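You operate a simulated robot arm through the tools that you are given. There is no shell and no other tool. Be economical: measure what you need, move in short steps, check, and stop when the job is done.

Carry out the task below with a simulated robot arm. There is one attempt and no reset: what you move stays moved.

TASK
Open the drawer under the front cab, put the yellow torque key of the front cab on the top of the low roof away in the inside of the drawer under the front cab, then shut the cab. Then switch the hazard switch on. The order counts.

Only the result counts: the job must be done as asked and must still hold three seconds after the hand-in. Knocking over, shifting, dropping, spilling or breaking anything else fails it.

THE ROBOT
A 7-joint arm with a fingered hand on a trunk, on a base that drives. Base frame: it is fixed to the floor where the robot stands at the start and does not move with it; the origin is under the middle of the robot, x ahead of it, y to its left, z up. Units: mm, degrees, N and s.
Its first joint turns from -166.0 to 166.0 degrees. Places, roughly: drawer under the front cab [1200, -200, 200]; hazard switch [-500, 5400, 800]; inside of the drawer under the front cab [1200, -200, 200]; yellow torque key of the front cab [1500, 4500, 1000]. Payload 3.7 kg.
The tool frame sits at the grasp point between the pads (the TCP): z along the fingers, y along the line on which they close. The tips reach 25 mm beyond it. Largest opening 88 mm; the body of the gripper starts 29 mm behind the TCP. The gripper is a hand of 5 fingers: y runs from the thumb to the fingers, the wrist lies at [-13, -106, -174] in the tool frame, and closing takes about 1.5 s.
Orientation is that of the tool frame in the base frame, as a unit quaternion [w, x, y, z]. With the fingers straight down and the wrist toward the robot, the tool's x, y and z point along [0, 1, 0], [1, 0, 0] and [0, 0, -1] of the base frame.

THE INTERFACE
- The arm moves only by the tool arm_command. Its argument "motion" is a list of rows, each a list of 3 entries, a list of its own where there are three numbers: the opening, from 0 (shut) to 1 (fully open), then the shift along the tool's x, y, z in units of 200 mm (1.0 is 200 mm), then the turn, a rotation vector about the tool's x, y, z in units of 180 degrees (1.0 is 180 degrees). In form: [[jaw, [tx, ty, tz], [ax, ay, az]], ...]. A call has 1 to 20 rows; each row is the pose to reach, as a shift and turn from the pose commanded when the call began, along the tool's axes at that moment. A call with a number of a shift or a turn outside -1 to 1 is refused whole. Each row takes 0.2 s and may step no farther than 50 mm and 8.6 degrees from the row before; otherwise, or with a gripper value out of range, the whole call is refused. Where a pose cannot be reached the arm comes as near as it can. A force on the tool above 40 N (or 10 N above the force at the start of the call, whichever is more), or a blocked arm, ends the call early, and 0.2 s more pass. Each finger travels about 108 mm/s and halts on what it meets, pressing with about 25 N; the grip force reading is that of the motor and also rises with nothing between the fingers. The clock runs only during rows and for 0.2 s after the last one: add rows that repeat a pose to give the fingers time. It gives the time, the measured TCP pose, the force on the tool (base axes), the opening and the grip force at its end, in the units of the frame above (readings bear some noise), with the torque about the TCP (base axes, N m) and any sound that the robot's microphone picked up.
- Cameras (640 x 400 px; columns grow to the right, rows downward): "scene" is now at [172.4, 234.8, 1252]; the picture's right is [-0.04, -1.00, 0.00], its down [-0.85, 0.04, -0.53] and it looks along [0.53, -0.02, -0.85] (base axes); focal length 278 px, centre (320, 200). "wrist" rides on the gripper at [59, -79, -105] in the tool frame; the picture's right is [-0.73, 0.32, -0.61], its down [-0.62, -0.68, 0.38] and it looks along [-0.29, 0.66, 0.70] (tool axes); focal length 234 px, centre (320, 200). There is no depth. A picture from a camera that has moved, and an enlarged one, comes with that camera's place and axes in the base frame and with its lens. The place of the scene camera against the robot may be out by one fixed shift of up to 18 mm in any direction.
- get_image(camera): a new picture of that camera. The clock stands still meanwhile.
- base_move(legs): drives the robot by 1 to 6 legs, each [ahead, left, turn to the left] in mm, mm and degrees, along the robot's own axes; the way and the turn of a leg run together, so that a leg with both is an arc; at most 1500 mm and 180 degrees a leg. The arm and the cameras ride along, it lands a little off, and it stops where it bumps. It gives what a move gives.
- grasp_type(shape): the hand has 5 fingers and takes this shape, open, in about a second: jaw (thumb against the fingers, like two jaws); tri (thumb and two fingers); tip (a fingertip pinch); poke (one finger out to press); point (the index stretched); flat (the hand flat); cup (the hand cupped); fist (a fist). The gripper value then closes the fingers along that shape, each until it touches; the sizes above hold for jaw. It gives what a move gives, with no picture.
- aim_head(pan, tilt): turns the head with the scene camera to pan (to the left, within 120 degrees either way) and tilt (down, from -29 to 69), counted from straight ahead of the robot. It gives what a move gives.
- enlarge(camera, box): a new picture of the part [left, top, right, bottom] of that camera's present view, enlarged. The clock stands still meanwhile.
- sign_off(): hands the job in; it is judged then, once.

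Work in short steps. Places have to be worked out from the pictures, the camera data and where the tool is seen: move nearer, look again, correct. Check each grasp and each placing, and mend what went wrong. You have 165 turns and 108 pictures in all, those below and enlarged ones among them. Open the gripper and draw the arm clear of the work before you hand the job in, unless the task says otherwise; then end with one line.

The tools are called after ">>>" as name(argument=value, ...) on one line, values as JSON. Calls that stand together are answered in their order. arm_command: Moves the arm, as the interface text tells. Its arguments: {"type":"object","properties":{"motion":{"type":"array","items":{"type":"array"}}},"required":["motion"]} The other tools are called the same way: grasp_type (shape) gives the hand a shape; base_move (legs) drives the base; aim_head (pan, tilt) turns the head that bears the scene camera; get_image (camera) takes a picture; enlarge (camera, box) takes an enlarged picture of a part of a camera's view; sign_off () hands the job in.

At the start:

```text
time: 0.0
tool_pos: [571.3, 312.0, 452.5]
tcp_rot: [0.0, 0.707, 0.707, 0.0]
ft_force: [-0.2, -0.1, 0.5]
moment: [0.02, -0.02, 0.01]
width: 87.7
grasp_force: 0.0
shape: jaw
robot x, y, heading: [3.0, -0.0, -0.1]
head pan, tilt: [-2.4, 58.1]
```

scene: 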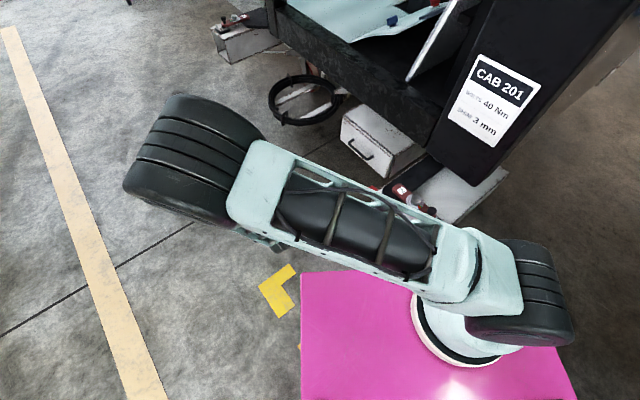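
wrist: 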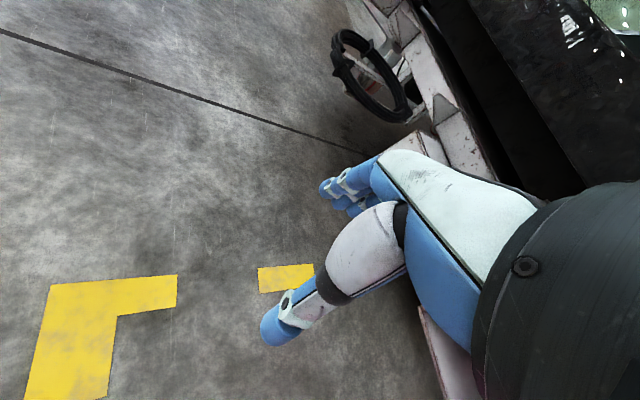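

The picture shows a cab with a drawer with a bow handle low down in front of me. I look around with the head first.

>>> aim_head(pan=0, tilt=25)

>>> get_image(camera="scene")

>>> aim_head(pan=75, tilt=10)

>>> get_image(camera="scene")

```text
time: 1.0
tool_pos: [570.6, 312.7, 451.8]
tcp_rot: [0.0, 0.708, 0.707, 0.0]
ft_force: [0.6, 0.5, -0.1]
moment: [-0.04, -0.02, -0.01]
width: 87.7
grasp_force: 0.1
shape: jaw
robot x, y, heading: [-0.6, -0.3, 0.0]
head pan, tilt: [0.0, 25.0]
```

```text
105 pictures are left
camera scene: at [195.8, 237.7, 1299.8], right [0.0, -1.0, 0.0], down [-0.42, 0.0, -0.91], along [0.91, 0.0, -0.42], focal length 278 px, centre (320, 200)
```

scene: 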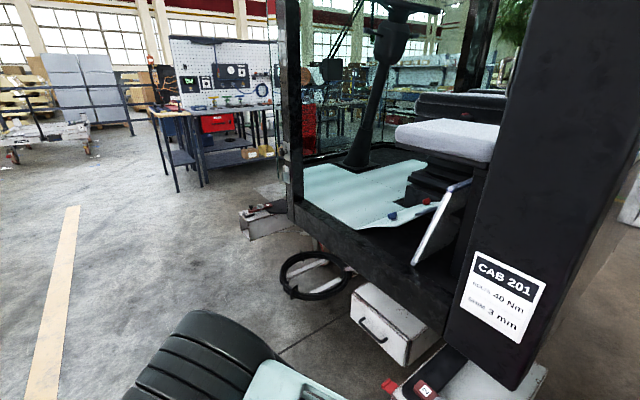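

```text
time: 2.5
tool_pos: [571.1, 312.3, 453.1]
tcp_rot: [-0.001, 0.707, 0.707, 0.001]
ft_force: [0.4, 0.2, 0.5]
moment: [-0.02, -0.02, 0.01]
width: 87.7
grasp_force: 0.0
shape: jaw
robot x, y, heading: [-3.9, -0.3, 0.1]
head pan, tilt: [75.0, 10.0]
```

```text
104 pictures are left
camera scene: at [127.8, 327.5, 1324.2], right [0.97, -0.26, 0.0], down [-0.05, -0.17, -0.98], along [0.26, 0.95, -0.17], focal length 278 px, centre (320, 200)
```

scene: 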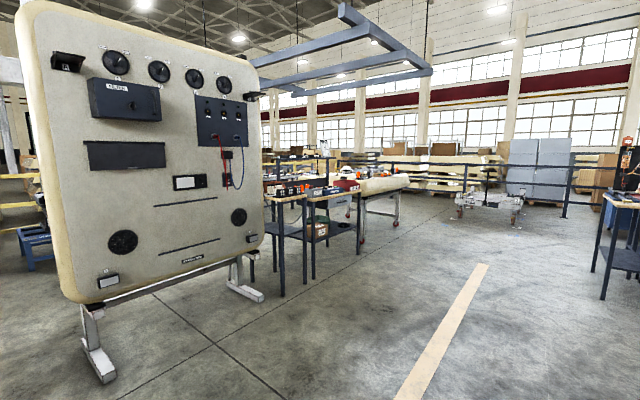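

The key should be near pixel (336,171) in this view; enlarging there, then looking at the cab in detail.

>>> enlarge(camera="scene", box=[240, 130, 440, 255])

>>> aim_head(pan=-25, tilt=20)

>>> get_image(camera="scene")

```text
3.20 times, centred on (340, 192) of scene
camera zoom: at [127.8, 327.5, 1324.2], right [0.97, -0.26, 0.0], down [-0.05, -0.17, -0.98], along [0.26, 0.95, -0.17], focal length 889 px, centre (256, 224)
```

zoom: 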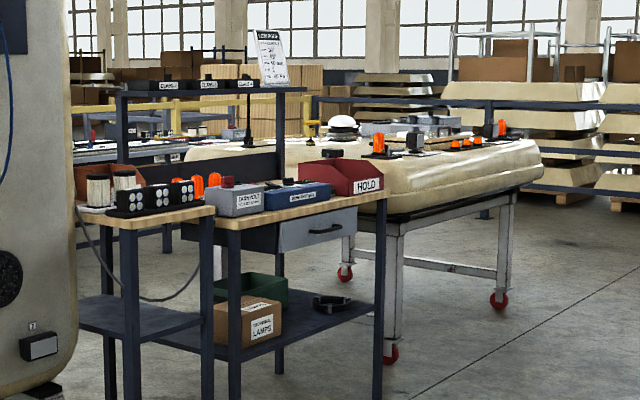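

```text
time: 4.2
tool_pos: [571.1, 312.7, 451.7]
tcp_rot: [0.0, 0.707, 0.707, 0.0]
ft_force: [0.4, 0.0, -0.8]
moment: [-0.02, -0.01, 0.0]
width: 87.5
grasp_force: 0.1
shape: jaw
robot x, y, heading: [-2.6, -0.3, -0.0]
head pan, tilt: [-25.0, 20.0]
```

```text
102 pictures are left
camera scene: at [188.1, 198.4, 1307.9], right [-0.42, -0.91, 0.0], down [-0.31, 0.14, -0.94], along [0.85, -0.4, -0.34], focal length 278 px, centre (320, 200)
```

scene: 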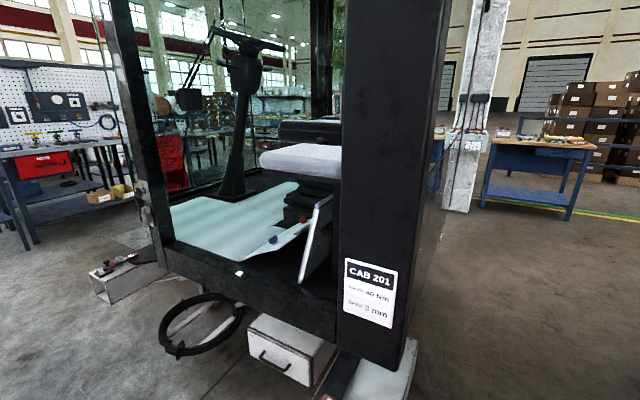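

The low roof is the beige shell on red-castered trestle; the drawer faces about [-0.58, 0.81]. I drive to a stand in front of the drawer, facing it.

>>> base_move(legs=[[0, 720, 0], [600, 0, 0], [0, 0, -55]])

>>> aim_head(pan=0, tilt=45)

>>> get_image(camera="scene")

>>> get_image(camera="wrist")

```text
time: 13.5
tool_pos: [1183.4, 432.1, 451.9]
tcp_rot: [0.0, 0.952, 0.307, 0.0]
ft_force: [-0.2, 0.0, -0.5]
moment: [0.01, -0.01, 0.01]
width: 87.7
grasp_force: 0.0
shape: jaw
robot x, y, heading: [596.7, 712.7, -54.2]
head pan, tilt: [-25.0, 20.0]
```

```text
time: 14.4
tool_pos: [1183.2, 433.9, 452.9]
tcp_rot: [-0.001, 0.952, 0.306, 0.0]
ft_force: [-0.5, -0.7, -1.2]
moment: [0.01, -0.01, 0.01]
width: 87.8
grasp_force: 0.0
shape: jaw
robot x, y, heading: [594.9, 717.8, -54.4]
head pan, tilt: [0.0, 45.0]
```

```text
101 pictures are left
camera scene: at [889.1, 711.0, 1269.3], right [-0.81, -0.58, 0.0], down [-0.41, 0.57, -0.71], along [0.41, -0.58, -0.71], focal length 278 px, centre (320, 200)
```

scene: 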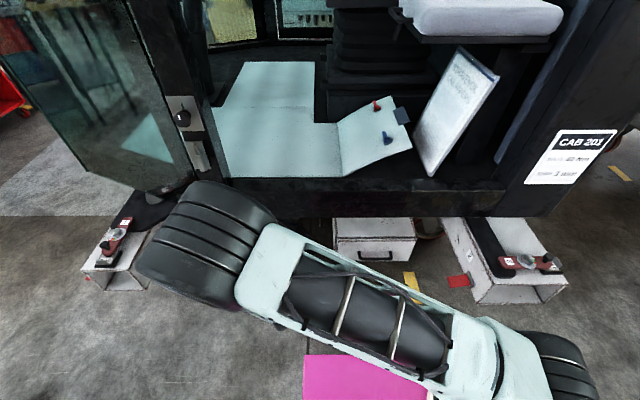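

```text
100 pictures are left
camera wrist: at [1185.5, 531.3, 557.2], right [-0.4, -0.69, 0.61], down [-0.9, 0.19, -0.38], along [0.15, -0.7, -0.7], focal length 234 px, centre (320, 200)
```

wrist: 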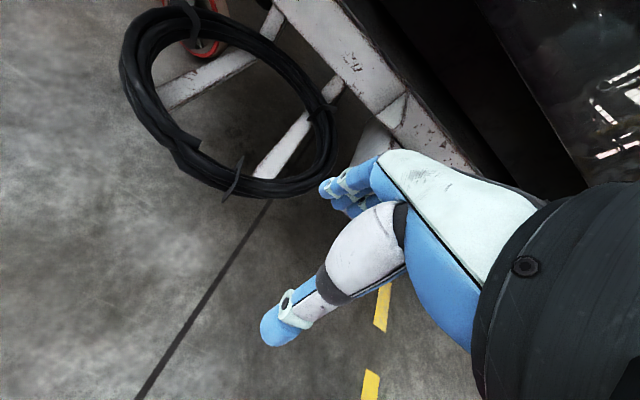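

The drawer and bow handle lie straight ahead around [1097, -20, 190]. I bring the hand to the right and a bit ahead so the wrist camera and head can see it.

>>> arm_command(motion=[[1, [-0.22, 0, 0], [0, 0, 0]], [1, [-0.44, 0, 0], [0, 0, 0]], [1, [-0.66, 0, 0], [0, 0, 0]], [1, [-0.88, 0, 0], [0, 0, 0]], [1, [-1, 0, 0], [0, 0, 0]], [1, [-1, 0.1, 0.2], [0, 0, 0]], [1, [-1, 0.2, 0.4], [0, 0, 0]]])

>>> arm_command(motion=[[1, [-0.22, 0, 0], [0, 0, 0]], [1, [-0.44, 0, 0], [0, 0, 0]], [1, [-0.65, 0, 0], [0, 0, 0]]])

>>> get_image(camera="scene")

>>> get_image(camera="wrist")

```text
time: 16.0
tool_pos: [1042.7, 280.3, 370.8]
tcp_rot: [0.0, 0.952, 0.307, 0.0]
ft_force: [0.7, -0.2, -0.6]
moment: [-0.01, -0.01, -0.01]
width: 88.1
grasp_force: 0.0
shape: jaw
out of reach, approached as far as the arm can: row 5
robot x, y, heading: [598.7, 713.4, -54.3]
head pan, tilt: [0.0, 45.0]
```

```text
time: 16.8
tool_pos: [935.9, 208.9, 370.7]
tcp_rot: [0.0, 0.952, 0.307, 0.0]
ft_force: [0.2, 0.1, -0.1]
moment: [0.03, -0.02, 0.0]
width: 87.9
grasp_force: 0.1
shape: jaw
robot x, y, heading: [594.5, 717.9, -54.2]
head pan, tilt: [0.0, 45.0]
```

```text
99 pictures are left
camera scene: at [889.3, 711.5, 1269.2], right [-0.81, -0.58, 0.0], down [-0.41, 0.57, -0.71], along [0.41, -0.57, -0.71], focal length 278 px, centre (320, 200)
```

scene: 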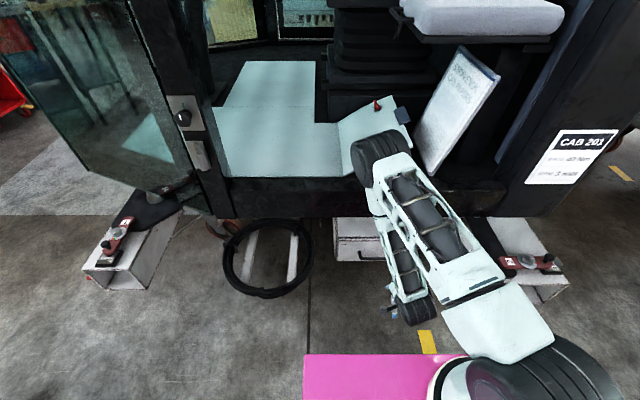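

```text
98 pictures are left
camera wrist: at [937.9, 306.2, 475.1], right [-0.4, -0.69, 0.61], down [-0.9, 0.19, -0.38], along [0.15, -0.7, -0.7], focal length 234 px, centre (320, 200)
```

wrist: 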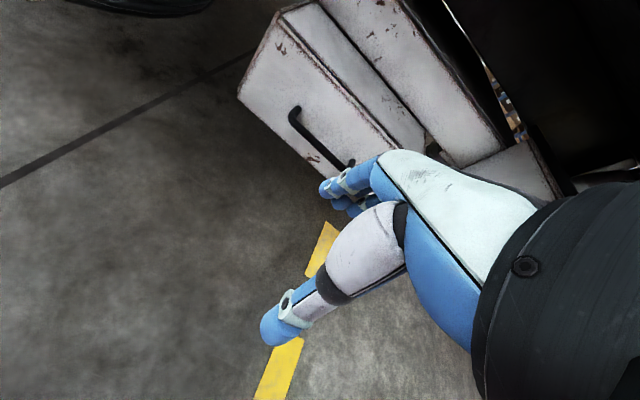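

Two-view triangulation puts the handle bar at about [1096, -7, 232], running along the robot's lateral axis, and the hand is aligned sideways. I pitch the hand 70° forward and bring it to about 120 mm before the bar.

>>> arm_command(motion=[[0.9, [0, 0, 0.077], [-0.0432, 0, 0]], [0.9, [0, 0.02, 0.154], [-0.0864, 0, 0]], [0.9, [0, 0.07, 0.231], [-0.1296, 0, 0]], [0.9, [0, 0.15, 0.309], [-0.1728, 0, 0]], [0.9, [0, 0.25, 0.386], [-0.216, 0, 0]], [0.9, [0, 0.35, 0.463], [-0.2592, 0, 0]], [0.9, [0, 0.45, 0.54], [-0.3024, 0, 0]], [0.9, [0, 0.55, 0.618], [-0.3456, 0, 0]], [0.9, [0, 0.65, 0.695], [-0.389, 0, 0]], [0.9, [0, 0.7, 0.695], [-0.389, 0, 0]]])

>>> get_image(camera="wrist")

>>> get_image(camera="scene")

```text
time: 19.0
tool_pos: [1020.4, 93.3, 233.8]
tcp_rot: [0.548, 0.779, 0.251, 0.176]
ft_force: [0.7, 0.2, 0.4]
moment: [-0.03, 0.0, -0.01]
width: 79.3
grasp_force: 0.0
shape: jaw
robot x, y, heading: [597.8, 713.2, -54.4]
head pan, tilt: [0.0, 45.0]
```

```text
97 pictures are left
camera wrist: at [995.6, 229.7, 194.7], right [-0.86, -0.05, 0.51], down [-0.43, -0.47, -0.77], along [0.28, -0.88, 0.38], focal length 234 px, centre (320, 200)
```

wrist: 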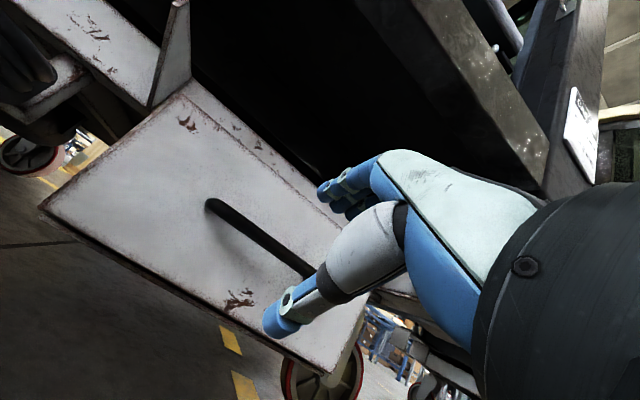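

```text
96 pictures are left
camera scene: at [889.1, 711.1, 1269.3], right [-0.81, -0.58, 0.0], down [-0.41, 0.57, -0.71], along [0.41, -0.57, -0.71], focal length 278 px, centre (320, 200)
```

scene: 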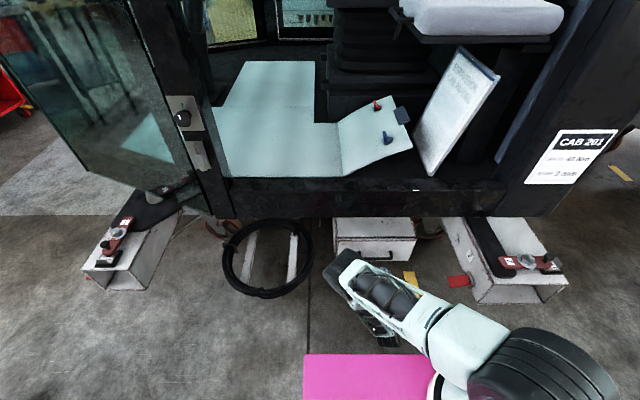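

Bar re-triangulated at about [1095, -7, 225]. Narrowing the fingers somewhat and moving forward until the bar lies between them.

>>> arm_command(motion=[[0.6, [0.015, 0.04, 0.14], [0, 0, 0]], [0.6, [0.015, 0.08, 0.28], [0, 0, 0]], [0.6, [0.015, 0.12, 0.4], [0, 0, 0]], [0.6, [0.015, 0.14, 0.5], [0, 0, 0]], [0.6, [0.015, 0.16, 0.56], [0, 0, 0]]])

>>> get_image(camera="wrist")

>>> enlarge(camera="scene", box=[280, 190, 480, 315])

```text
time: 20.2
tool_pos: [1090.4, 1.4, 226.0]
tcp_rot: [0.546, 0.78, 0.25, 0.175]
ft_force: [-8.7, 10.5, 4.7]
moment: [-0.34, -0.29, 0.14]
width: 52.7
grasp_force: 0.1
shape: jaw
robot x, y, heading: [598.1, 713.6, -54.3]
head pan, tilt: [0.0, 45.0]
```

```text
95 pictures are left
camera wrist: at [1063.9, 138.7, 187.1], right [-0.86, -0.05, 0.51], down [-0.43, -0.47, -0.77], along [0.28, -0.88, 0.38], focal length 234 px, centre (320, 200)
```

wrist: 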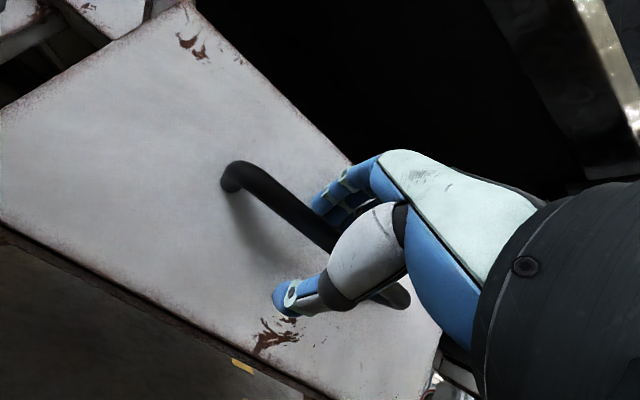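

```text
3.20 times, centred on (380, 252) of scene
camera zoom: at [888.9, 711.3, 1269.3], right [-0.81, -0.58, 0.0], down [-0.41, 0.57, -0.71], along [0.41, -0.57, -0.71], focal length 889 px, centre (128, 32)
```

zoom: 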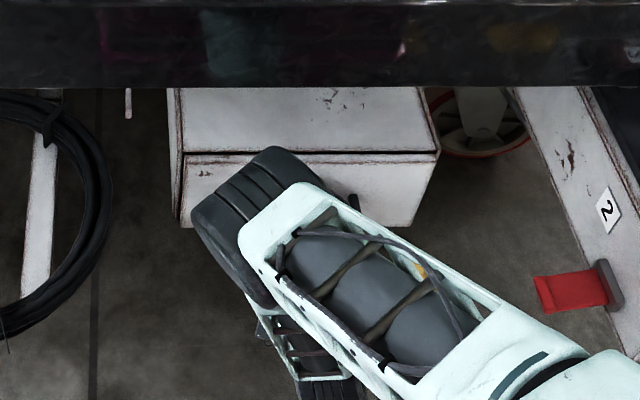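

The bar runs between thumb and fingers, with the tips lightly touching the face. Closing the hand.

>>> arm_command(motion=[[0.4, [0, 0, -0.01], [0, 0, 0]], [0.2, [0, 0, -0.02], [0, 0, 0]], [0, [0, 0, -0.02], [0, 0, 0]], [0, [0, 0, -0.02], [0, 0, 0]], [0, [0, 0, -0.02], [0, 0, 0]], [0, [0, 0, -0.02], [0, 0, 0]]])

>>> get_image(camera="wrist")

```text
time: 21.6
tool_pos: [1087.4, 3.7, 226.6]
tcp_rot: [0.545, 0.78, 0.251, 0.176]
ft_force: [1.1, -0.6, -9.4]
moment: [-0.05, 0.07, 0.03]
width: 0.3
grasp_force: 24.7
shape: jaw
robot x, y, heading: [594.4, 716.5, -54.5]
head pan, tilt: [0.0, 45.0]
```

```text
93 pictures are left
camera wrist: at [1062.1, 141.1, 188.1], right [-0.86, -0.05, 0.51], down [-0.43, -0.47, -0.77], along [0.28, -0.88, 0.38], focal length 234 px, centre (320, 200)
```

wrist: 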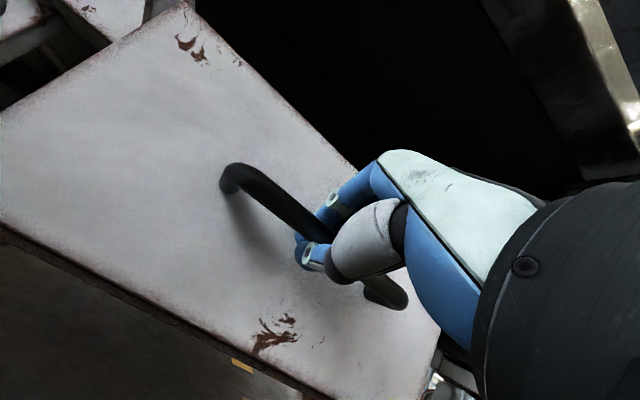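

The fingers appear curled around the bar (full closure, force on tool). I pull straight back a little to test.

>>> arm_command(motion=[[0, [0, -0.034, -0.114], [0, 0, 0]], [0, [0, -0.068, -0.208], [0, 0, 0]], [0, [0, -0.102, -0.302], [0, 0, 0]], [0, [0, -0.136, -0.396], [0, 0, 0]]])

>>> get_image(camera="wrist")

```text
time: 22.6
tool_pos: [1039.4, 72.0, 228.6]
tcp_rot: [0.546, 0.78, 0.251, 0.176]
ft_force: [0.0, 0.5, -16.5]
moment: [-0.02, 0.01, 0.03]
width: 1.8
grasp_force: 24.6
shape: jaw
robot x, y, heading: [598.0, 717.0, -54.1]
head pan, tilt: [0.0, 45.0]
```

```text
92 pictures are left
camera wrist: at [1013.0, 209.0, 189.5], right [-0.86, -0.05, 0.51], down [-0.43, -0.47, -0.77], along [0.28, -0.88, 0.38], focal length 234 px, centre (320, 200)
```

wrist: 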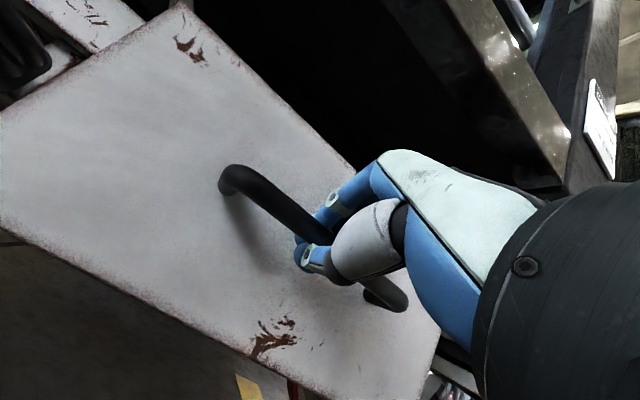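

The drawer is following (about 85 mm out). Pulling on, easing slightly downward to relieve the upward force.

>>> arm_command(motion=[[0, [0, -0.05, -0.09], [0, 0, 0]], [0, [0, -0.084, -0.184], [0, 0, 0]], [0, [0, -0.118, -0.278], [0, 0, 0]], [0, [0, -0.152, -0.372], [0, 0, 0]], [0, [0, -0.186, -0.466], [0, 0, 0]], [0, [0, -0.22, -0.56], [0, 0, 0]], [0, [0, -0.254, -0.654], [0, 0, 0]]])

>>> get_image(camera="scene")

```text
time: 23.6
tool_pos: [1004.5, 125.2, 235.0]
tcp_rot: [0.54, 0.785, 0.25, 0.172]
ft_force: [-5.1, -1.2, -30.4]
moment: [-0.02, 0.0, 0.01]
width: 5.5
grasp_force: 24.8
shape: jaw
out of reach, approached as far as the arm can: row 2, 3, 4
robot x, y, heading: [596.8, 714.5, -54.4]
head pan, tilt: [0.0, 45.0]
stopped in row 4: the force on the tool passed its limit at 42 N (the readings are from after the stop); the commanded pose is now the measured one
```

```text
91 pictures are left
camera scene: at [889.4, 710.1, 1269.1], right [-0.81, -0.58, 0.0], down [-0.41, 0.58, -0.71], along [0.41, -0.57, -0.71], focal length 278 px, centre (320, 200)
```

scene: 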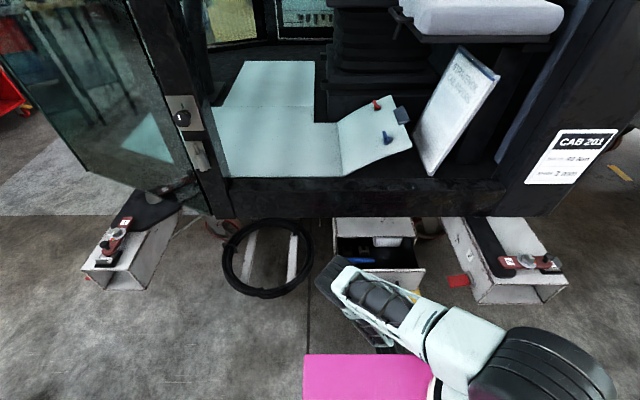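

The arm hits its near limit, and the drawer is out about 150 mm. I ease the hand down to relax the vertical force, then pull the rest by backing the base.

>>> arm_command(motion=[[0, [0, -0.038, 0.014], [0, 0, 0]], [0, [0, -0.038, 0.014], [0, 0, 0]]])

>>> base_move(legs=[[-80, 0, 0]])

>>> get_image(camera="scene")

```text
time: 24.2
tool_pos: [1010.6, 123.6, 234.9]
tcp_rot: [0.541, 0.784, 0.25, 0.172]
ft_force: [-13.2, -7.8, -22.4]
moment: [-0.07, 0.04, 0.04]
width: 4.7
grasp_force: 25.0
shape: jaw
out of reach, approached as far as the arm can: row 1, 2
robot x, y, heading: [598.1, 716.2, -54.5]
head pan, tilt: [0.0, 45.0]
```

```text
time: 25.2
tool_pos: [964.8, 187.8, 234.7]
tcp_rot: [0.542, 0.784, 0.249, 0.172]
ft_force: [-12.8, -10.8, -24.6]
moment: [-0.07, 0.03, -0.01]
width: 4.5
grasp_force: 25.0
shape: jaw
robot x, y, heading: [551.1, 776.0, -54.6]
head pan, tilt: [0.0, 45.0]
```

```text
90 pictures are left
camera scene: at [843.6, 773.8, 1269.2], right [-0.81, -0.58, 0.0], down [-0.41, 0.58, -0.71], along [0.41, -0.57, -0.71], focal length 278 px, centre (320, 200)
```

scene: 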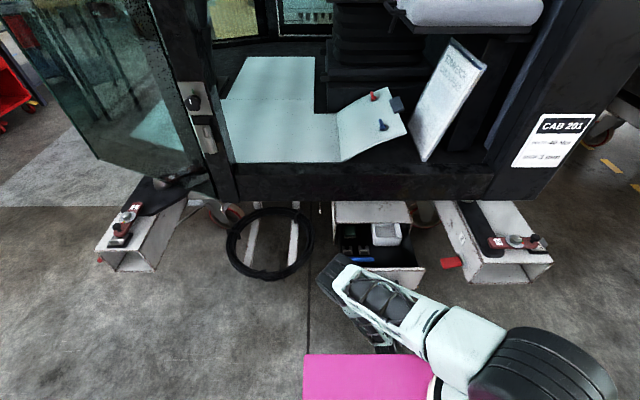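

The drawer is about 220 mm out and still following. Backing a little more to find out if it goes further.

>>> base_move(legs=[[-50, 0, 0]])

>>> enlarge(camera="scene", box=[280, 180, 480, 305])

```text
time: 26.1
tool_pos: [933.8, 227.9, 233.5]
tcp_rot: [0.542, 0.784, 0.249, 0.172]
ft_force: [-10.6, -10.0, -28.0]
moment: [-0.08, -0.01, 0.04]
width: 4.0
grasp_force: 24.7
shape: jaw
robot x, y, heading: [522.5, 819.9, -54.2]
head pan, tilt: [0.0, 45.0]
```

```text
3.20 times, centred on (380, 242) of scene
camera zoom: at [814.5, 814.2, 1269.1], right [-0.81, -0.58, 0.0], down [-0.41, 0.58, -0.71], along [0.41, -0.57, -0.71], focal length 889 px, centre (128, 64)
```

zoom: 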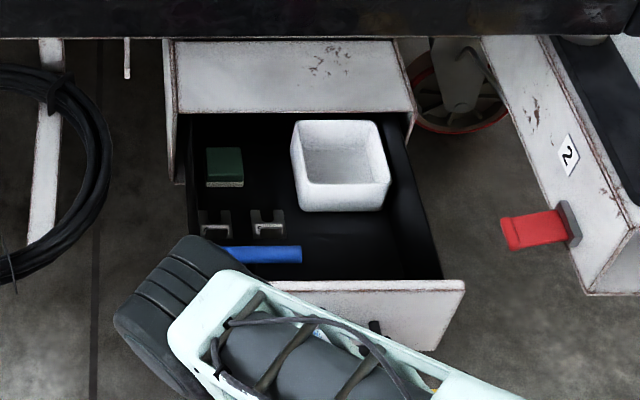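

Still following without added force; one more short pull for a fully open drawer.

>>> base_move(legs=[[-50, 0, 0]])

>>> enlarge(camera="scene", box=[280, 180, 480, 305])

```text
time: 27.1
tool_pos: [904.3, 267.1, 232.7]
tcp_rot: [0.541, 0.785, 0.248, 0.171]
ft_force: [-8.7, -7.2, -26.2]
moment: [-0.09, 0.06, 0.02]
width: 4.1
grasp_force: 25.2
shape: jaw
robot x, y, heading: [491.3, 863.1, -54.4]
head pan, tilt: [0.0, 45.0]
```

```text
3.20 times, centred on (380, 242) of scene
camera zoom: at [785.3, 854.8, 1269.1], right [-0.81, -0.58, 0.0], down [-0.41, 0.58, -0.71], along [0.41, -0.57, -0.71], focal length 889 px, centre (128, 64)
```

zoom: 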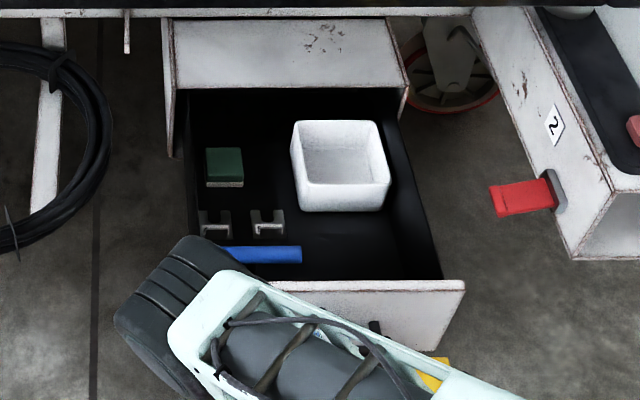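

Drawer about 325 mm out, with free room inside near the front right. I open the fingers and back off.

>>> arm_command(motion=[[0.3, [0, 0, 0], [0, 0, 0]], [0.6, [0, 0, 0], [0, 0, 0]], [0.65, [0, 0, 0], [0, 0, 0]], [0.65, [0, 0, 0], [0, 0, 0]], [0.65, [0, 0, 0], [0, 0, 0]]])

>>> get_image(camera="wrist")

```text
time: 28.2
tool_pos: [904.1, 268.5, 234.5]
tcp_rot: [0.54, 0.785, 0.249, 0.171]
ft_force: [-0.6, 0.5, 0.1]
moment: [0.0, 0.0, 0.0]
width: 56.9
grasp_force: 0.1
shape: jaw
robot x, y, heading: [490.7, 861.1, -54.4]
head pan, tilt: [0.0, 45.0]
```

```text
87 pictures are left
camera wrist: at [879.7, 405.9, 196.7], right [-0.85, -0.05, 0.52], down [-0.44, -0.45, -0.77], along [0.27, -0.89, 0.37], focal length 234 px, centre (320, 200)
```

wrist: 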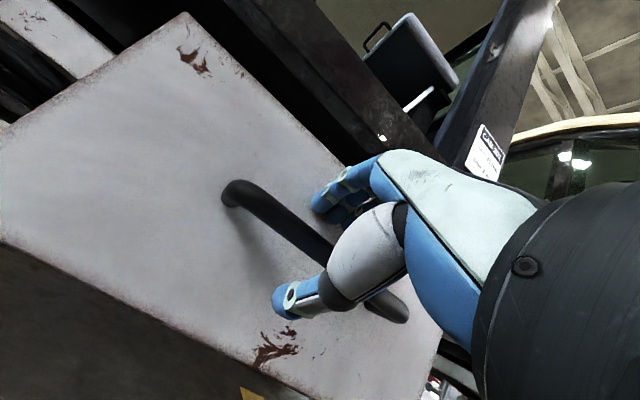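

Fingers are free of the bar. I back off, then lift the arm for travel.

>>> base_move(legs=[[-300, 0, 0]])

>>> arm_command(motion=[[0.65, [0, 0.2, -0.07], [0, 0, 0]], [0.65, [0, 0.4, -0.14], [0, 0, 0]], [0.65, [0, 0.6, -0.21], [0, 0, 0]], [0.65, [0, 0.8, -0.28], [0, 0, 0]], [0.65, [0, 0.99, -0.35], [0, 0, 0]]])

>>> get_image(camera="scene")

```text
time: 30.3
tool_pos: [728.3, 515.8, 234.6]
tcp_rot: [0.541, 0.785, 0.25, 0.172]
ft_force: [-0.2, 0.6, -0.2]
moment: [0.01, 0.06, 0.03]
width: 56.8
grasp_force: 0.0
shape: jaw
robot x, y, heading: [318.6, 1109.5, -54.5]
head pan, tilt: [0.0, 45.0]
```

```text
time: 31.5
tool_pos: [729.9, 513.3, 443.8]
tcp_rot: [0.54, 0.786, 0.249, 0.17]
ft_force: [0.4, 0.1, -0.2]
moment: [0.01, 0.02, 0.0]
width: 56.6
grasp_force: 0.1
shape: jaw
robot x, y, heading: [314.3, 1105.5, -54.2]
head pan, tilt: [0.0, 45.0]
```

```text
86 pictures are left
camera scene: at [608.1, 1102.6, 1269.3], right [-0.81, -0.58, 0.0], down [-0.41, 0.58, -0.71], along [0.41, -0.58, -0.71], focal length 278 px, centre (320, 200)
```

scene: 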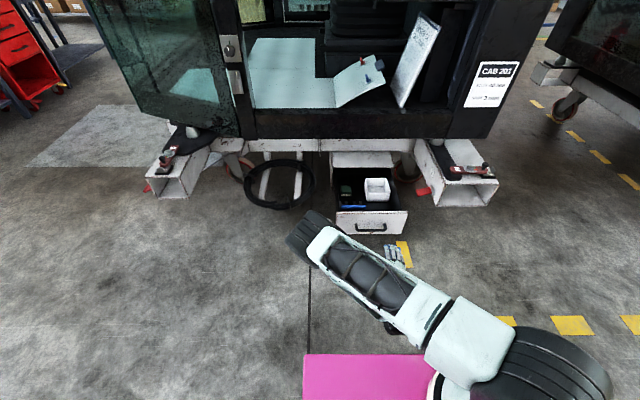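

The drawer stays open. I raise the arm higher and turn toward the roof area to look.

>>> arm_command(motion=[[0.65, [0, 0.2, -0.07], [0, 0, 0]], [0.65, [0, 0.4, -0.14], [0, 0, 0]], [0.65, [0, 0.6, -0.21], [0, 0, 0]], [0.65, [0, 0.8, -0.28], [0, 0, 0]], [0.65, [0, 0.99, -0.35], [0, 0, 0]]])

>>> arm_command(motion=[[0.65, [0, 0.2, -0.07], [0, 0, 0]], [0.65, [0, 0.4, -0.14], [0, 0, 0]], [0.65, [0, 0.6, -0.21], [0, 0, 0]], [0.65, [0, 0.8, -0.28], [0, 0, 0]], [0.65, [0, 0.99, -0.35], [0, 0, 0]]])

>>> base_move(legs=[[0, 0, 114], [900, 0, 0]])

>>> aim_head(pan=0, tilt=15)

>>> get_image(camera="scene")

```text
time: 32.7
tool_pos: [733.6, 508.0, 654.3]
tcp_rot: [0.541, 0.785, 0.248, 0.171]
ft_force: [0.1, 0.0, 0.1]
moment: [0.03, 0.02, -0.02]
width: 56.8
grasp_force: 0.0
shape: jaw
robot x, y, heading: [313.8, 1109.4, -54.2]
head pan, tilt: [0.0, 45.0]
```

```text
time: 33.9
tool_pos: [779.1, 465.1, 862.4]
tcp_rot: [0.54, 0.785, 0.25, 0.171]
ft_force: [-0.1, -0.6, 0.4]
moment: [-0.02, -0.02, 0.05]
width: 56.9
grasp_force: 0.0
shape: jaw
out of reach, approached as far as the arm can: row 1, 2, 3, 4, 5
robot x, y, heading: [317.9, 1105.1, -54.7]
head pan, tilt: [0.0, 45.0]
```

```text
time: 43.3
tool_pos: [1211.5, 2531.1, 863.0]
tcp_rot: [0.162, 0.234, 0.789, 0.545]
ft_force: [0.5, 0.3, 0.6]
moment: [-0.01, -0.01, 0.01]
width: 57.1
grasp_force: 0.1
shape: jaw
robot x, y, heading: [786.5, 1863.6, 57.4]
head pan, tilt: [0.0, 45.0]
```

```text
time: 44.3
tool_pos: [1210.6, 2532.4, 862.9]
tcp_rot: [0.161, 0.233, 0.79, 0.544]
ft_force: [-0.2, -0.4, 0.5]
moment: [-0.02, 0.01, 0.04]
width: 56.8
grasp_force: 0.0
shape: jaw
robot x, y, heading: [786.6, 1862.2, 57.5]
head pan, tilt: [0.0, 15.0]
```

```text
85 pictures are left
camera scene: at [705.9, 2159.6, 1316.0], right [0.84, -0.54, 0.0], down [-0.14, -0.22, -0.97], along [0.52, 0.81, -0.26], focal length 278 px, centre (320, 200)
```

scene: 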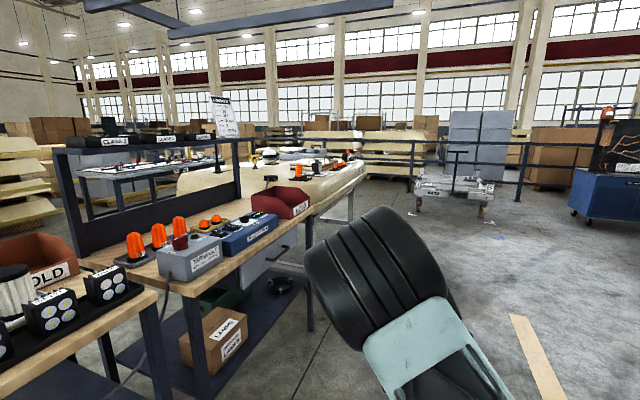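

The bench is ahead-left, and the roof lies behind it. I enlarge the roof.

>>> enlarge(camera="scene", box=[170, 130, 390, 267])

```text
2.91 times, centred on (280, 198) of scene
camera zoom: at [705.9, 2159.6, 1316.0], right [0.84, -0.54, 0.0], down [-0.14, -0.22, -0.97], along [0.52, 0.81, -0.26], focal length 808 px, centre (436, 204)
```

zoom: 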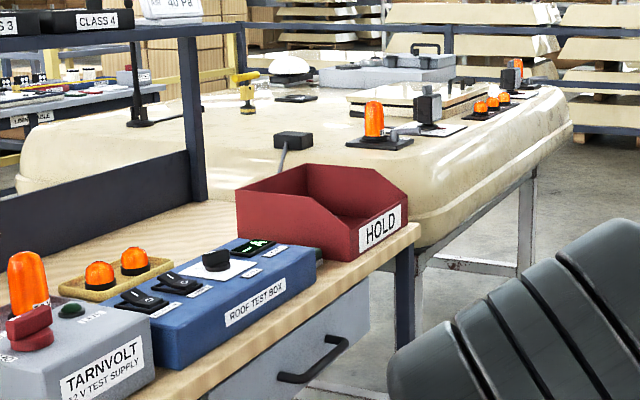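

The key is the yellow upright tool at about [1533, 4504], near the roof's left edge, behind the bench. I look left and right for a way round.

>>> aim_head(pan=60, tilt=12)

>>> get_image(camera="scene")

>>> aim_head(pan=110, tilt=12)

>>> get_image(camera="scene")

```text
time: 45.6
tool_pos: [1211.3, 2531.1, 862.7]
tcp_rot: [0.161, 0.233, 0.79, 0.544]
ft_force: [0.5, -1.0, 1.1]
moment: [0.04, -0.05, -0.01]
width: 57.0
grasp_force: 0.1
shape: jaw
robot x, y, heading: [788.1, 1862.9, 57.5]
head pan, tilt: [60.0, 12.0]
```

```text
83 pictures are left
camera scene: at [612.7, 2163.6, 1321.0], right [0.89, 0.46, 0.0], down [0.1, -0.18, -0.98], along [-0.45, 0.87, -0.21], focal length 278 px, centre (320, 200)
```

scene: 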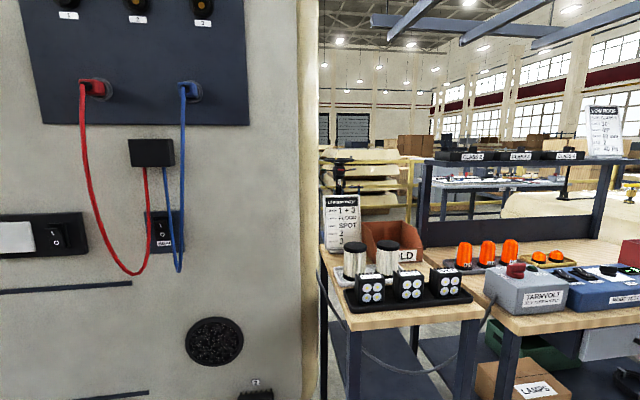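

```text
time: 46.8
tool_pos: [1209.8, 2530.6, 861.4]
tcp_rot: [0.161, 0.234, 0.79, 0.544]
ft_force: [0.7, 0.1, -0.5]
moment: [-0.01, -0.01, 0.01]
width: 56.8
grasp_force: 0.1
shape: jaw
robot x, y, heading: [789.2, 1861.2, 57.6]
head pan, tilt: [110.0, 12.0]
```

```text
82 pictures are left
camera scene: at [564.6, 2101.1, 1321.0], right [0.22, 0.98, 0.0], down [0.2, -0.05, -0.98], along [-0.95, 0.21, -0.21], focal length 278 px, centre (320, 200)
```

scene: 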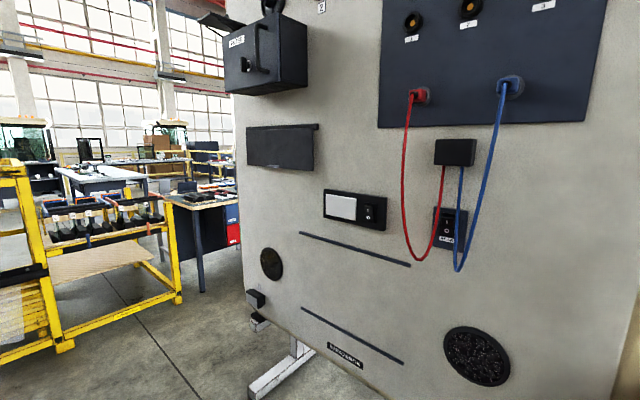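

The panel is close on the left, so I'll go round by the open right side. I sidestep right and then drive ahead past the bench, then look.

>>> base_move(legs=[[0, -1050, 0], [1400, 0, 0]])

>>> aim_head(pan=0, tilt=18)

>>> get_image(camera="scene")

>>> aim_head(pan=60, tilt=18)

>>> get_image(camera="scene")

```text
time: 58.7
tool_pos: [2873.7, 3091.0, 862.6]
tcp_rot: [0.168, 0.243, 0.786, 0.543]
ft_force: [0.0, 0.2, -0.5]
moment: [-0.03, 0.0, 0.03]
width: 57.1
grasp_force: 0.1
shape: jaw
robot x, y, heading: [2435.6, 2432.7, 56.1]
head pan, tilt: [110.0, 12.0]
```

```text
time: 60.5
tool_pos: [2872.7, 3090.5, 861.3]
tcp_rot: [0.168, 0.243, 0.787, 0.542]
ft_force: [0.5, -0.6, 0.1]
moment: [0.0, 0.02, 0.02]
width: 56.7
grasp_force: 0.0
shape: jaw
robot x, y, heading: [2438.1, 2433.4, 56.5]
head pan, tilt: [0.0, 18.0]
```

```text
81 pictures are left
camera scene: at [2359.8, 2730.2, 1311.2], right [0.83, -0.56, 0.0], down [-0.17, -0.26, -0.95], along [0.53, 0.79, -0.31], focal length 278 px, centre (320, 200)
```

scene: 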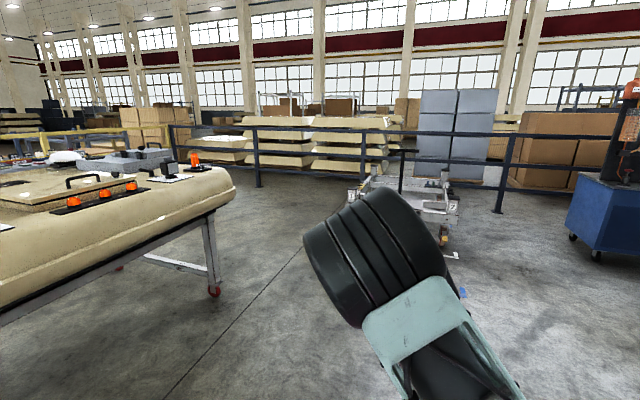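

```text
time: 61.8
tool_pos: [2873.2, 3089.4, 863.3]
tcp_rot: [0.167, 0.242, 0.787, 0.543]
ft_force: [0.5, -0.5, -0.3]
moment: [0.0, -0.01, 0.0]
width: 57.0
grasp_force: 0.1
shape: jaw
robot x, y, heading: [2436.2, 2429.9, 56.0]
head pan, tilt: [60.0, 18.0]
```

```text
80 pictures are left
camera scene: at [2266.8, 2736.3, 1311.2], right [0.9, 0.44, 0.0], down [0.14, -0.28, -0.95], along [-0.42, 0.85, -0.31], focal length 278 px, centre (320, 200)
```

scene: 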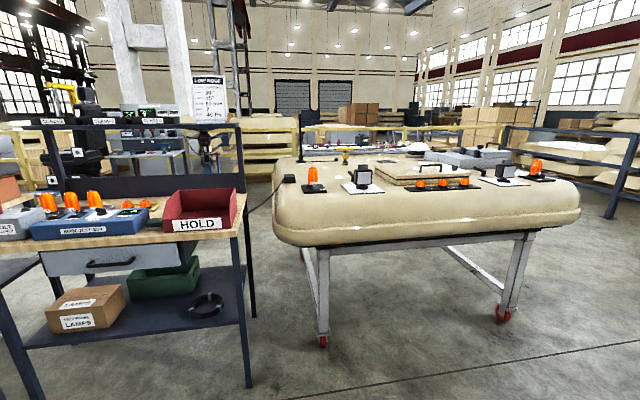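

The roof spans roughly from [1620,3700] to [2900,4760], and the key (about [1560,4580]) is nearer its back-left. I go round the right end to the back side.

>>> base_move(legs=[[1500, 0, 0], [400, -350, 0], [0, 0, 46], [1300, 0, 0]])

>>> aim_head(pan=55, tilt=18)

>>> get_image(camera="scene")

>>> aim_head(pan=0, tilt=18)

>>> get_image(camera="scene")

```text
time: 80.2
tool_pos: [3439.5, 5832.4, 863.0]
tcp_rot: [-0.05, -0.074, 0.82, 0.565]
ft_force: [0.3, -1.0, -0.4]
moment: [0.0, 0.0, -0.01]
width: 56.9
grasp_force: 0.0
shape: jaw
robot x, y, heading: [3587.7, 5059.9, 100.9]
head pan, tilt: [60.0, 18.0]
```

```text
time: 80.9
tool_pos: [3439.9, 5832.2, 863.6]
tcp_rot: [-0.05, -0.074, 0.82, 0.565]
ft_force: [-0.5, -0.3, 0.3]
moment: [0.0, 0.0, 0.02]
width: 57.0
grasp_force: 0.1
shape: jaw
robot x, y, heading: [3590.0, 5055.4, 100.8]
head pan, tilt: [55.0, 18.0]
```

```text
79 pictures are left
camera scene: at [3268.6, 5163.3, 1311.2], right [0.41, 0.91, 0.0], down [0.28, -0.13, -0.95], along [-0.87, 0.39, -0.31], focal length 278 px, centre (320, 200)
```

scene: 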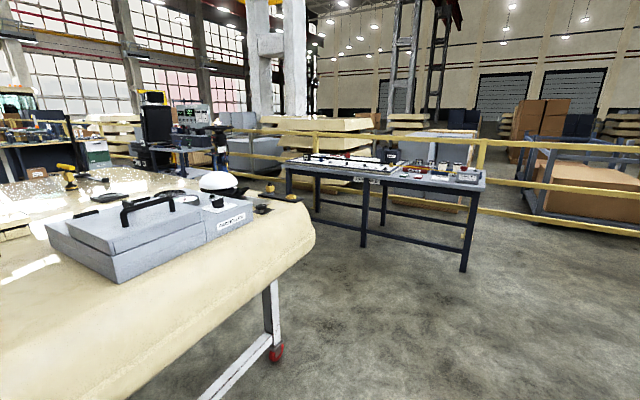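

```text
time: 82.1
tool_pos: [3438.2, 5831.8, 862.1]
tcp_rot: [-0.05, -0.074, 0.82, 0.566]
ft_force: [-0.2, -0.5, 0.3]
moment: [0.0, 0.02, -0.01]
width: 56.8
grasp_force: 0.0
shape: jaw
robot x, y, heading: [3587.3, 5058.3, 100.7]
head pan, tilt: [0.0, 18.0]
```

```text
78 pictures are left
camera scene: at [3336.1, 5216.8, 1311.2], right [0.98, 0.19, 0.0], down [0.06, -0.3, -0.95], along [-0.18, 0.93, -0.31], focal length 278 px, centre (320, 200)
```

scene: 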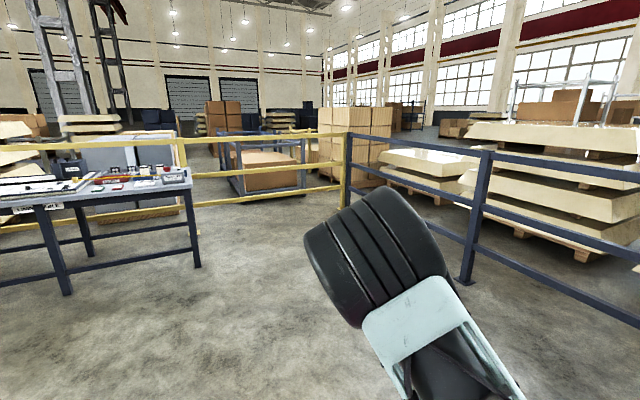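

The back aisle is wide; a table stands about 1.35 m behind the roof. Before turning I fold the arm up: fingers down, higher and nearer.

>>> arm_command(motion=[[0.65, [0, 0.07, -0.1], [0.0389, 0, 0]], [0.65, [0, 0.14, -0.2], [0.0778, 0, 0]], [0.65, [0, 0.21, -0.3], [0.1167, 0, 0]], [0.65, [0, 0.28, -0.4], [0.1556, 0, 0]], [0.65, [0, 0.35, -0.5], [0.1944, 0, 0]], [0.65, [0, 0.42, -0.6], [0.2333, 0, 0]], [0.65, [0, 0.49, -0.7], [0.2722, 0, 0]], [0.65, [0, 0.56, -0.8], [0.3111, 0, 0]], [0.65, [0, 0.63, -0.9], [0.35, 0, 0]], [0.65, [0, 0.7, -1.0], [0.3889, 0, 0]]])

>>> arm_command(motion=[[0.65, [0, -0.1, -0.15], [0, 0, 0]], [0.65, [0, -0.2, -0.3], [0, 0, 0]], [0.65, [0, -0.3, -0.5], [0, 0, 0]], [0.65, [0, -0.4, -0.7], [0, 0, 0]]])

>>> get_image(camera="scene")

```text
time: 84.3
tool_pos: [3464.1, 5697.4, 1064.8]
tcp_rot: [0.001, -0.091, 0.996, -0.009]
ft_force: [0.2, 0.4, 0.0]
moment: [-0.01, 0.01, -0.02]
width: 57.2
grasp_force: 0.1
shape: jaw
out of reach, approached as far as the arm can: row 1, 2, 3
robot x, y, heading: [3589.9, 5057.5, 100.7]
head pan, tilt: [0.0, 18.0]
```

```text
time: 85.3
tool_pos: [3478.9, 5623.7, 1206.7]
tcp_rot: [0.0, -0.089, 0.996, -0.007]
ft_force: [0.0, -0.3, 0.0]
moment: [-0.01, 0.03, -0.01]
width: 56.9
grasp_force: 0.1
shape: jaw
robot x, y, heading: [3591.6, 5056.8, 100.7]
head pan, tilt: [0.0, 18.0]
```

```text
77 pictures are left
camera scene: at [3336.3, 5216.8, 1311.2], right [0.98, 0.19, 0.0], down [0.06, -0.3, -0.95], along [-0.18, 0.93, -0.31], focal length 278 px, centre (320, 200)
```

scene: 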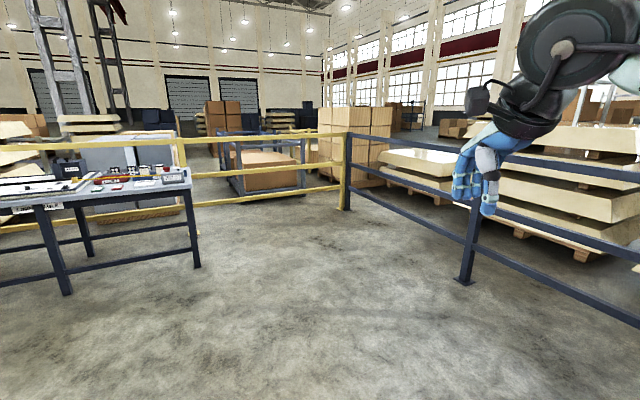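

The arm is folded at z≈1207. Now driving round into the back aisle, stopping short for a check.

>>> base_move(legs=[[0, 0, 32], [1450, 0, 0], [460, 0, 0], [0, 0, 84], [900, 0, 0]])

>>> aim_head(pan=40, tilt=25)

>>> get_image(camera="scene")

>>> aim_head(pan=-30, tilt=20)

>>> get_image(camera="scene")

```text
time: 104.4
tool_pos: [1119.9, 5516.2, 1206.3]
tcp_rot: [-0.006, 0.897, -0.441, 0.004]
ft_force: [0.5, 0.9, 0.4]
moment: [0.01, -0.03, 0.02]
width: 56.9
grasp_force: 0.0
shape: jaw
robot x, y, heading: [1572.6, 5873.1, -141.7]
head pan, tilt: [0.0, 18.0]
```

```text
time: 105.4
tool_pos: [1120.6, 5515.8, 1205.9]
tcp_rot: [-0.006, 0.897, -0.442, 0.002]
ft_force: [0.9, -0.5, 0.1]
moment: [0.01, 0.01, 0.02]
width: 57.0
grasp_force: 0.1
shape: jaw
robot x, y, heading: [1574.0, 5877.3, -142.1]
head pan, tilt: [40.0, 25.0]
```

```text
76 pictures are left
camera scene: at [1617.9, 5558.6, 1299.9], right [-0.98, 0.21, 0.0], down [0.09, 0.41, -0.91], along [-0.19, -0.89, -0.42], focal length 278 px, centre (320, 200)
```

scene: 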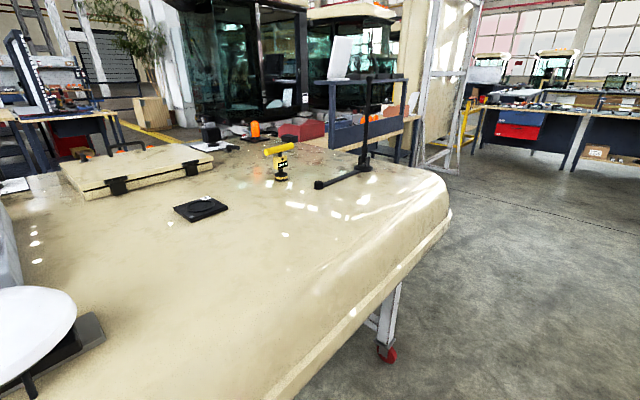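

```text
time: 106.8
tool_pos: [1120.8, 5517.4, 1206.4]
tcp_rot: [-0.007, 0.897, -0.442, 0.003]
ft_force: [-0.1, -0.6, 0.4]
moment: [-0.04, 0.01, 0.02]
width: 56.8
grasp_force: 0.1
shape: jaw
robot x, y, heading: [1572.5, 5877.6, -141.8]
head pan, tilt: [-30.0, 20.0]
```

```text
75 pictures are left
camera scene: at [1544.8, 5635.6, 1307.9], right [-0.14, 0.99, 0.0], down [0.34, 0.05, -0.94], along [-0.93, -0.13, -0.34], focal length 278 px, centre (320, 200)
```

scene: 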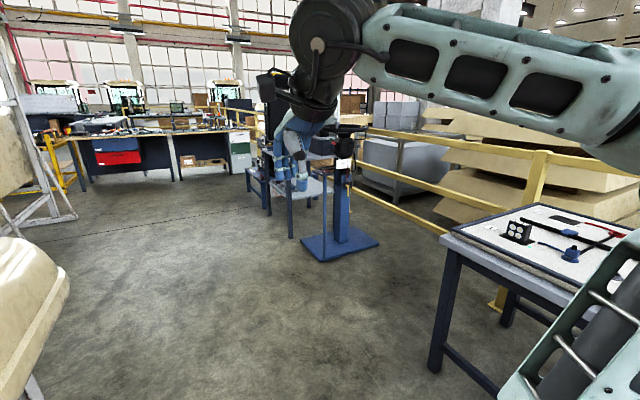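

Key clearly seen: a drill-like yellow tool at about [1558, 4591]. A black stand stands near the left edge, so I approach from the back; driving level with the key, then turning to face it.

>>> base_move(legs=[[792, 0, 0], [0, 0, 89.4]])

>>> aim_head(pan=-10, tilt=30)

>>> get_image(camera="scene")

>>> get_image(camera="wrist")

```text
time: 114.9
tool_pos: [1307.6, 4934.7, 1206.3]
tcp_rot: [-0.006, 0.948, 0.318, -0.002]
ft_force: [-0.3, 0.5, 0.2]
moment: [-0.01, 0.03, 0.0]
width: 57.1
grasp_force: 0.1
shape: jaw
robot x, y, heading: [955.3, 5391.9, -52.6]
head pan, tilt: [-30.0, 20.0]
```

```text
time: 115.7
tool_pos: [1307.8, 4934.6, 1205.9]
tcp_rot: [-0.007, 0.948, 0.317, -0.002]
ft_force: [-0.7, 0.1, 0.3]
moment: [-0.01, -0.03, -0.01]
width: 56.9
grasp_force: 0.1
shape: jaw
robot x, y, heading: [952.3, 5387.5, -52.4]
head pan, tilt: [-10.0, 30.0]
```

```text
74 pictures are left
camera scene: at [1238.1, 5380.9, 1291.9], right [-0.89, -0.46, 0.0], down [-0.23, 0.44, -0.87], along [0.4, -0.77, -0.5], focal length 278 px, centre (320, 200)
```

scene: 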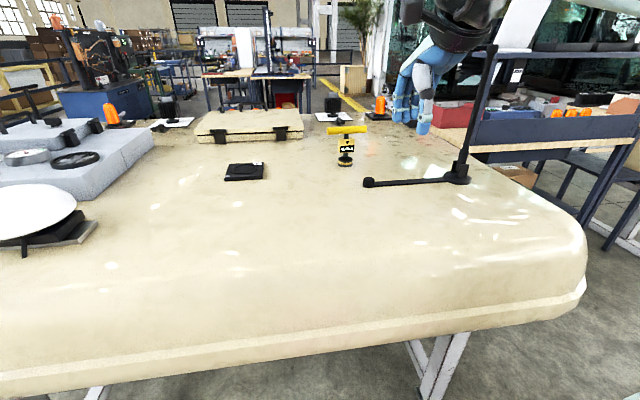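

```text
73 pictures are left
camera wrist: at [1307.8, 5032.3, 1311.9], right [-0.38, -0.7, 0.6], down [-0.91, 0.17, -0.37], along [0.16, -0.69, -0.71], focal length 234 px, centre (320, 200)
```

wrist: 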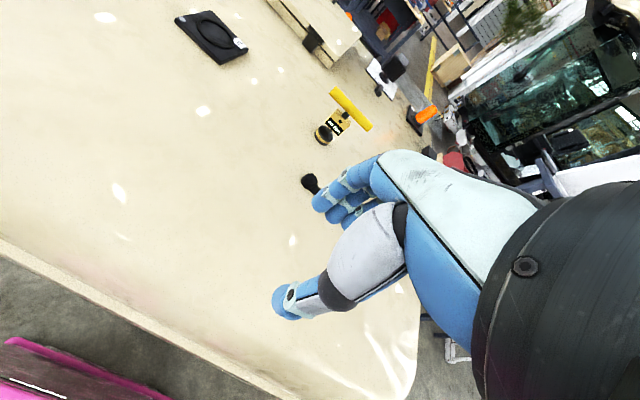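

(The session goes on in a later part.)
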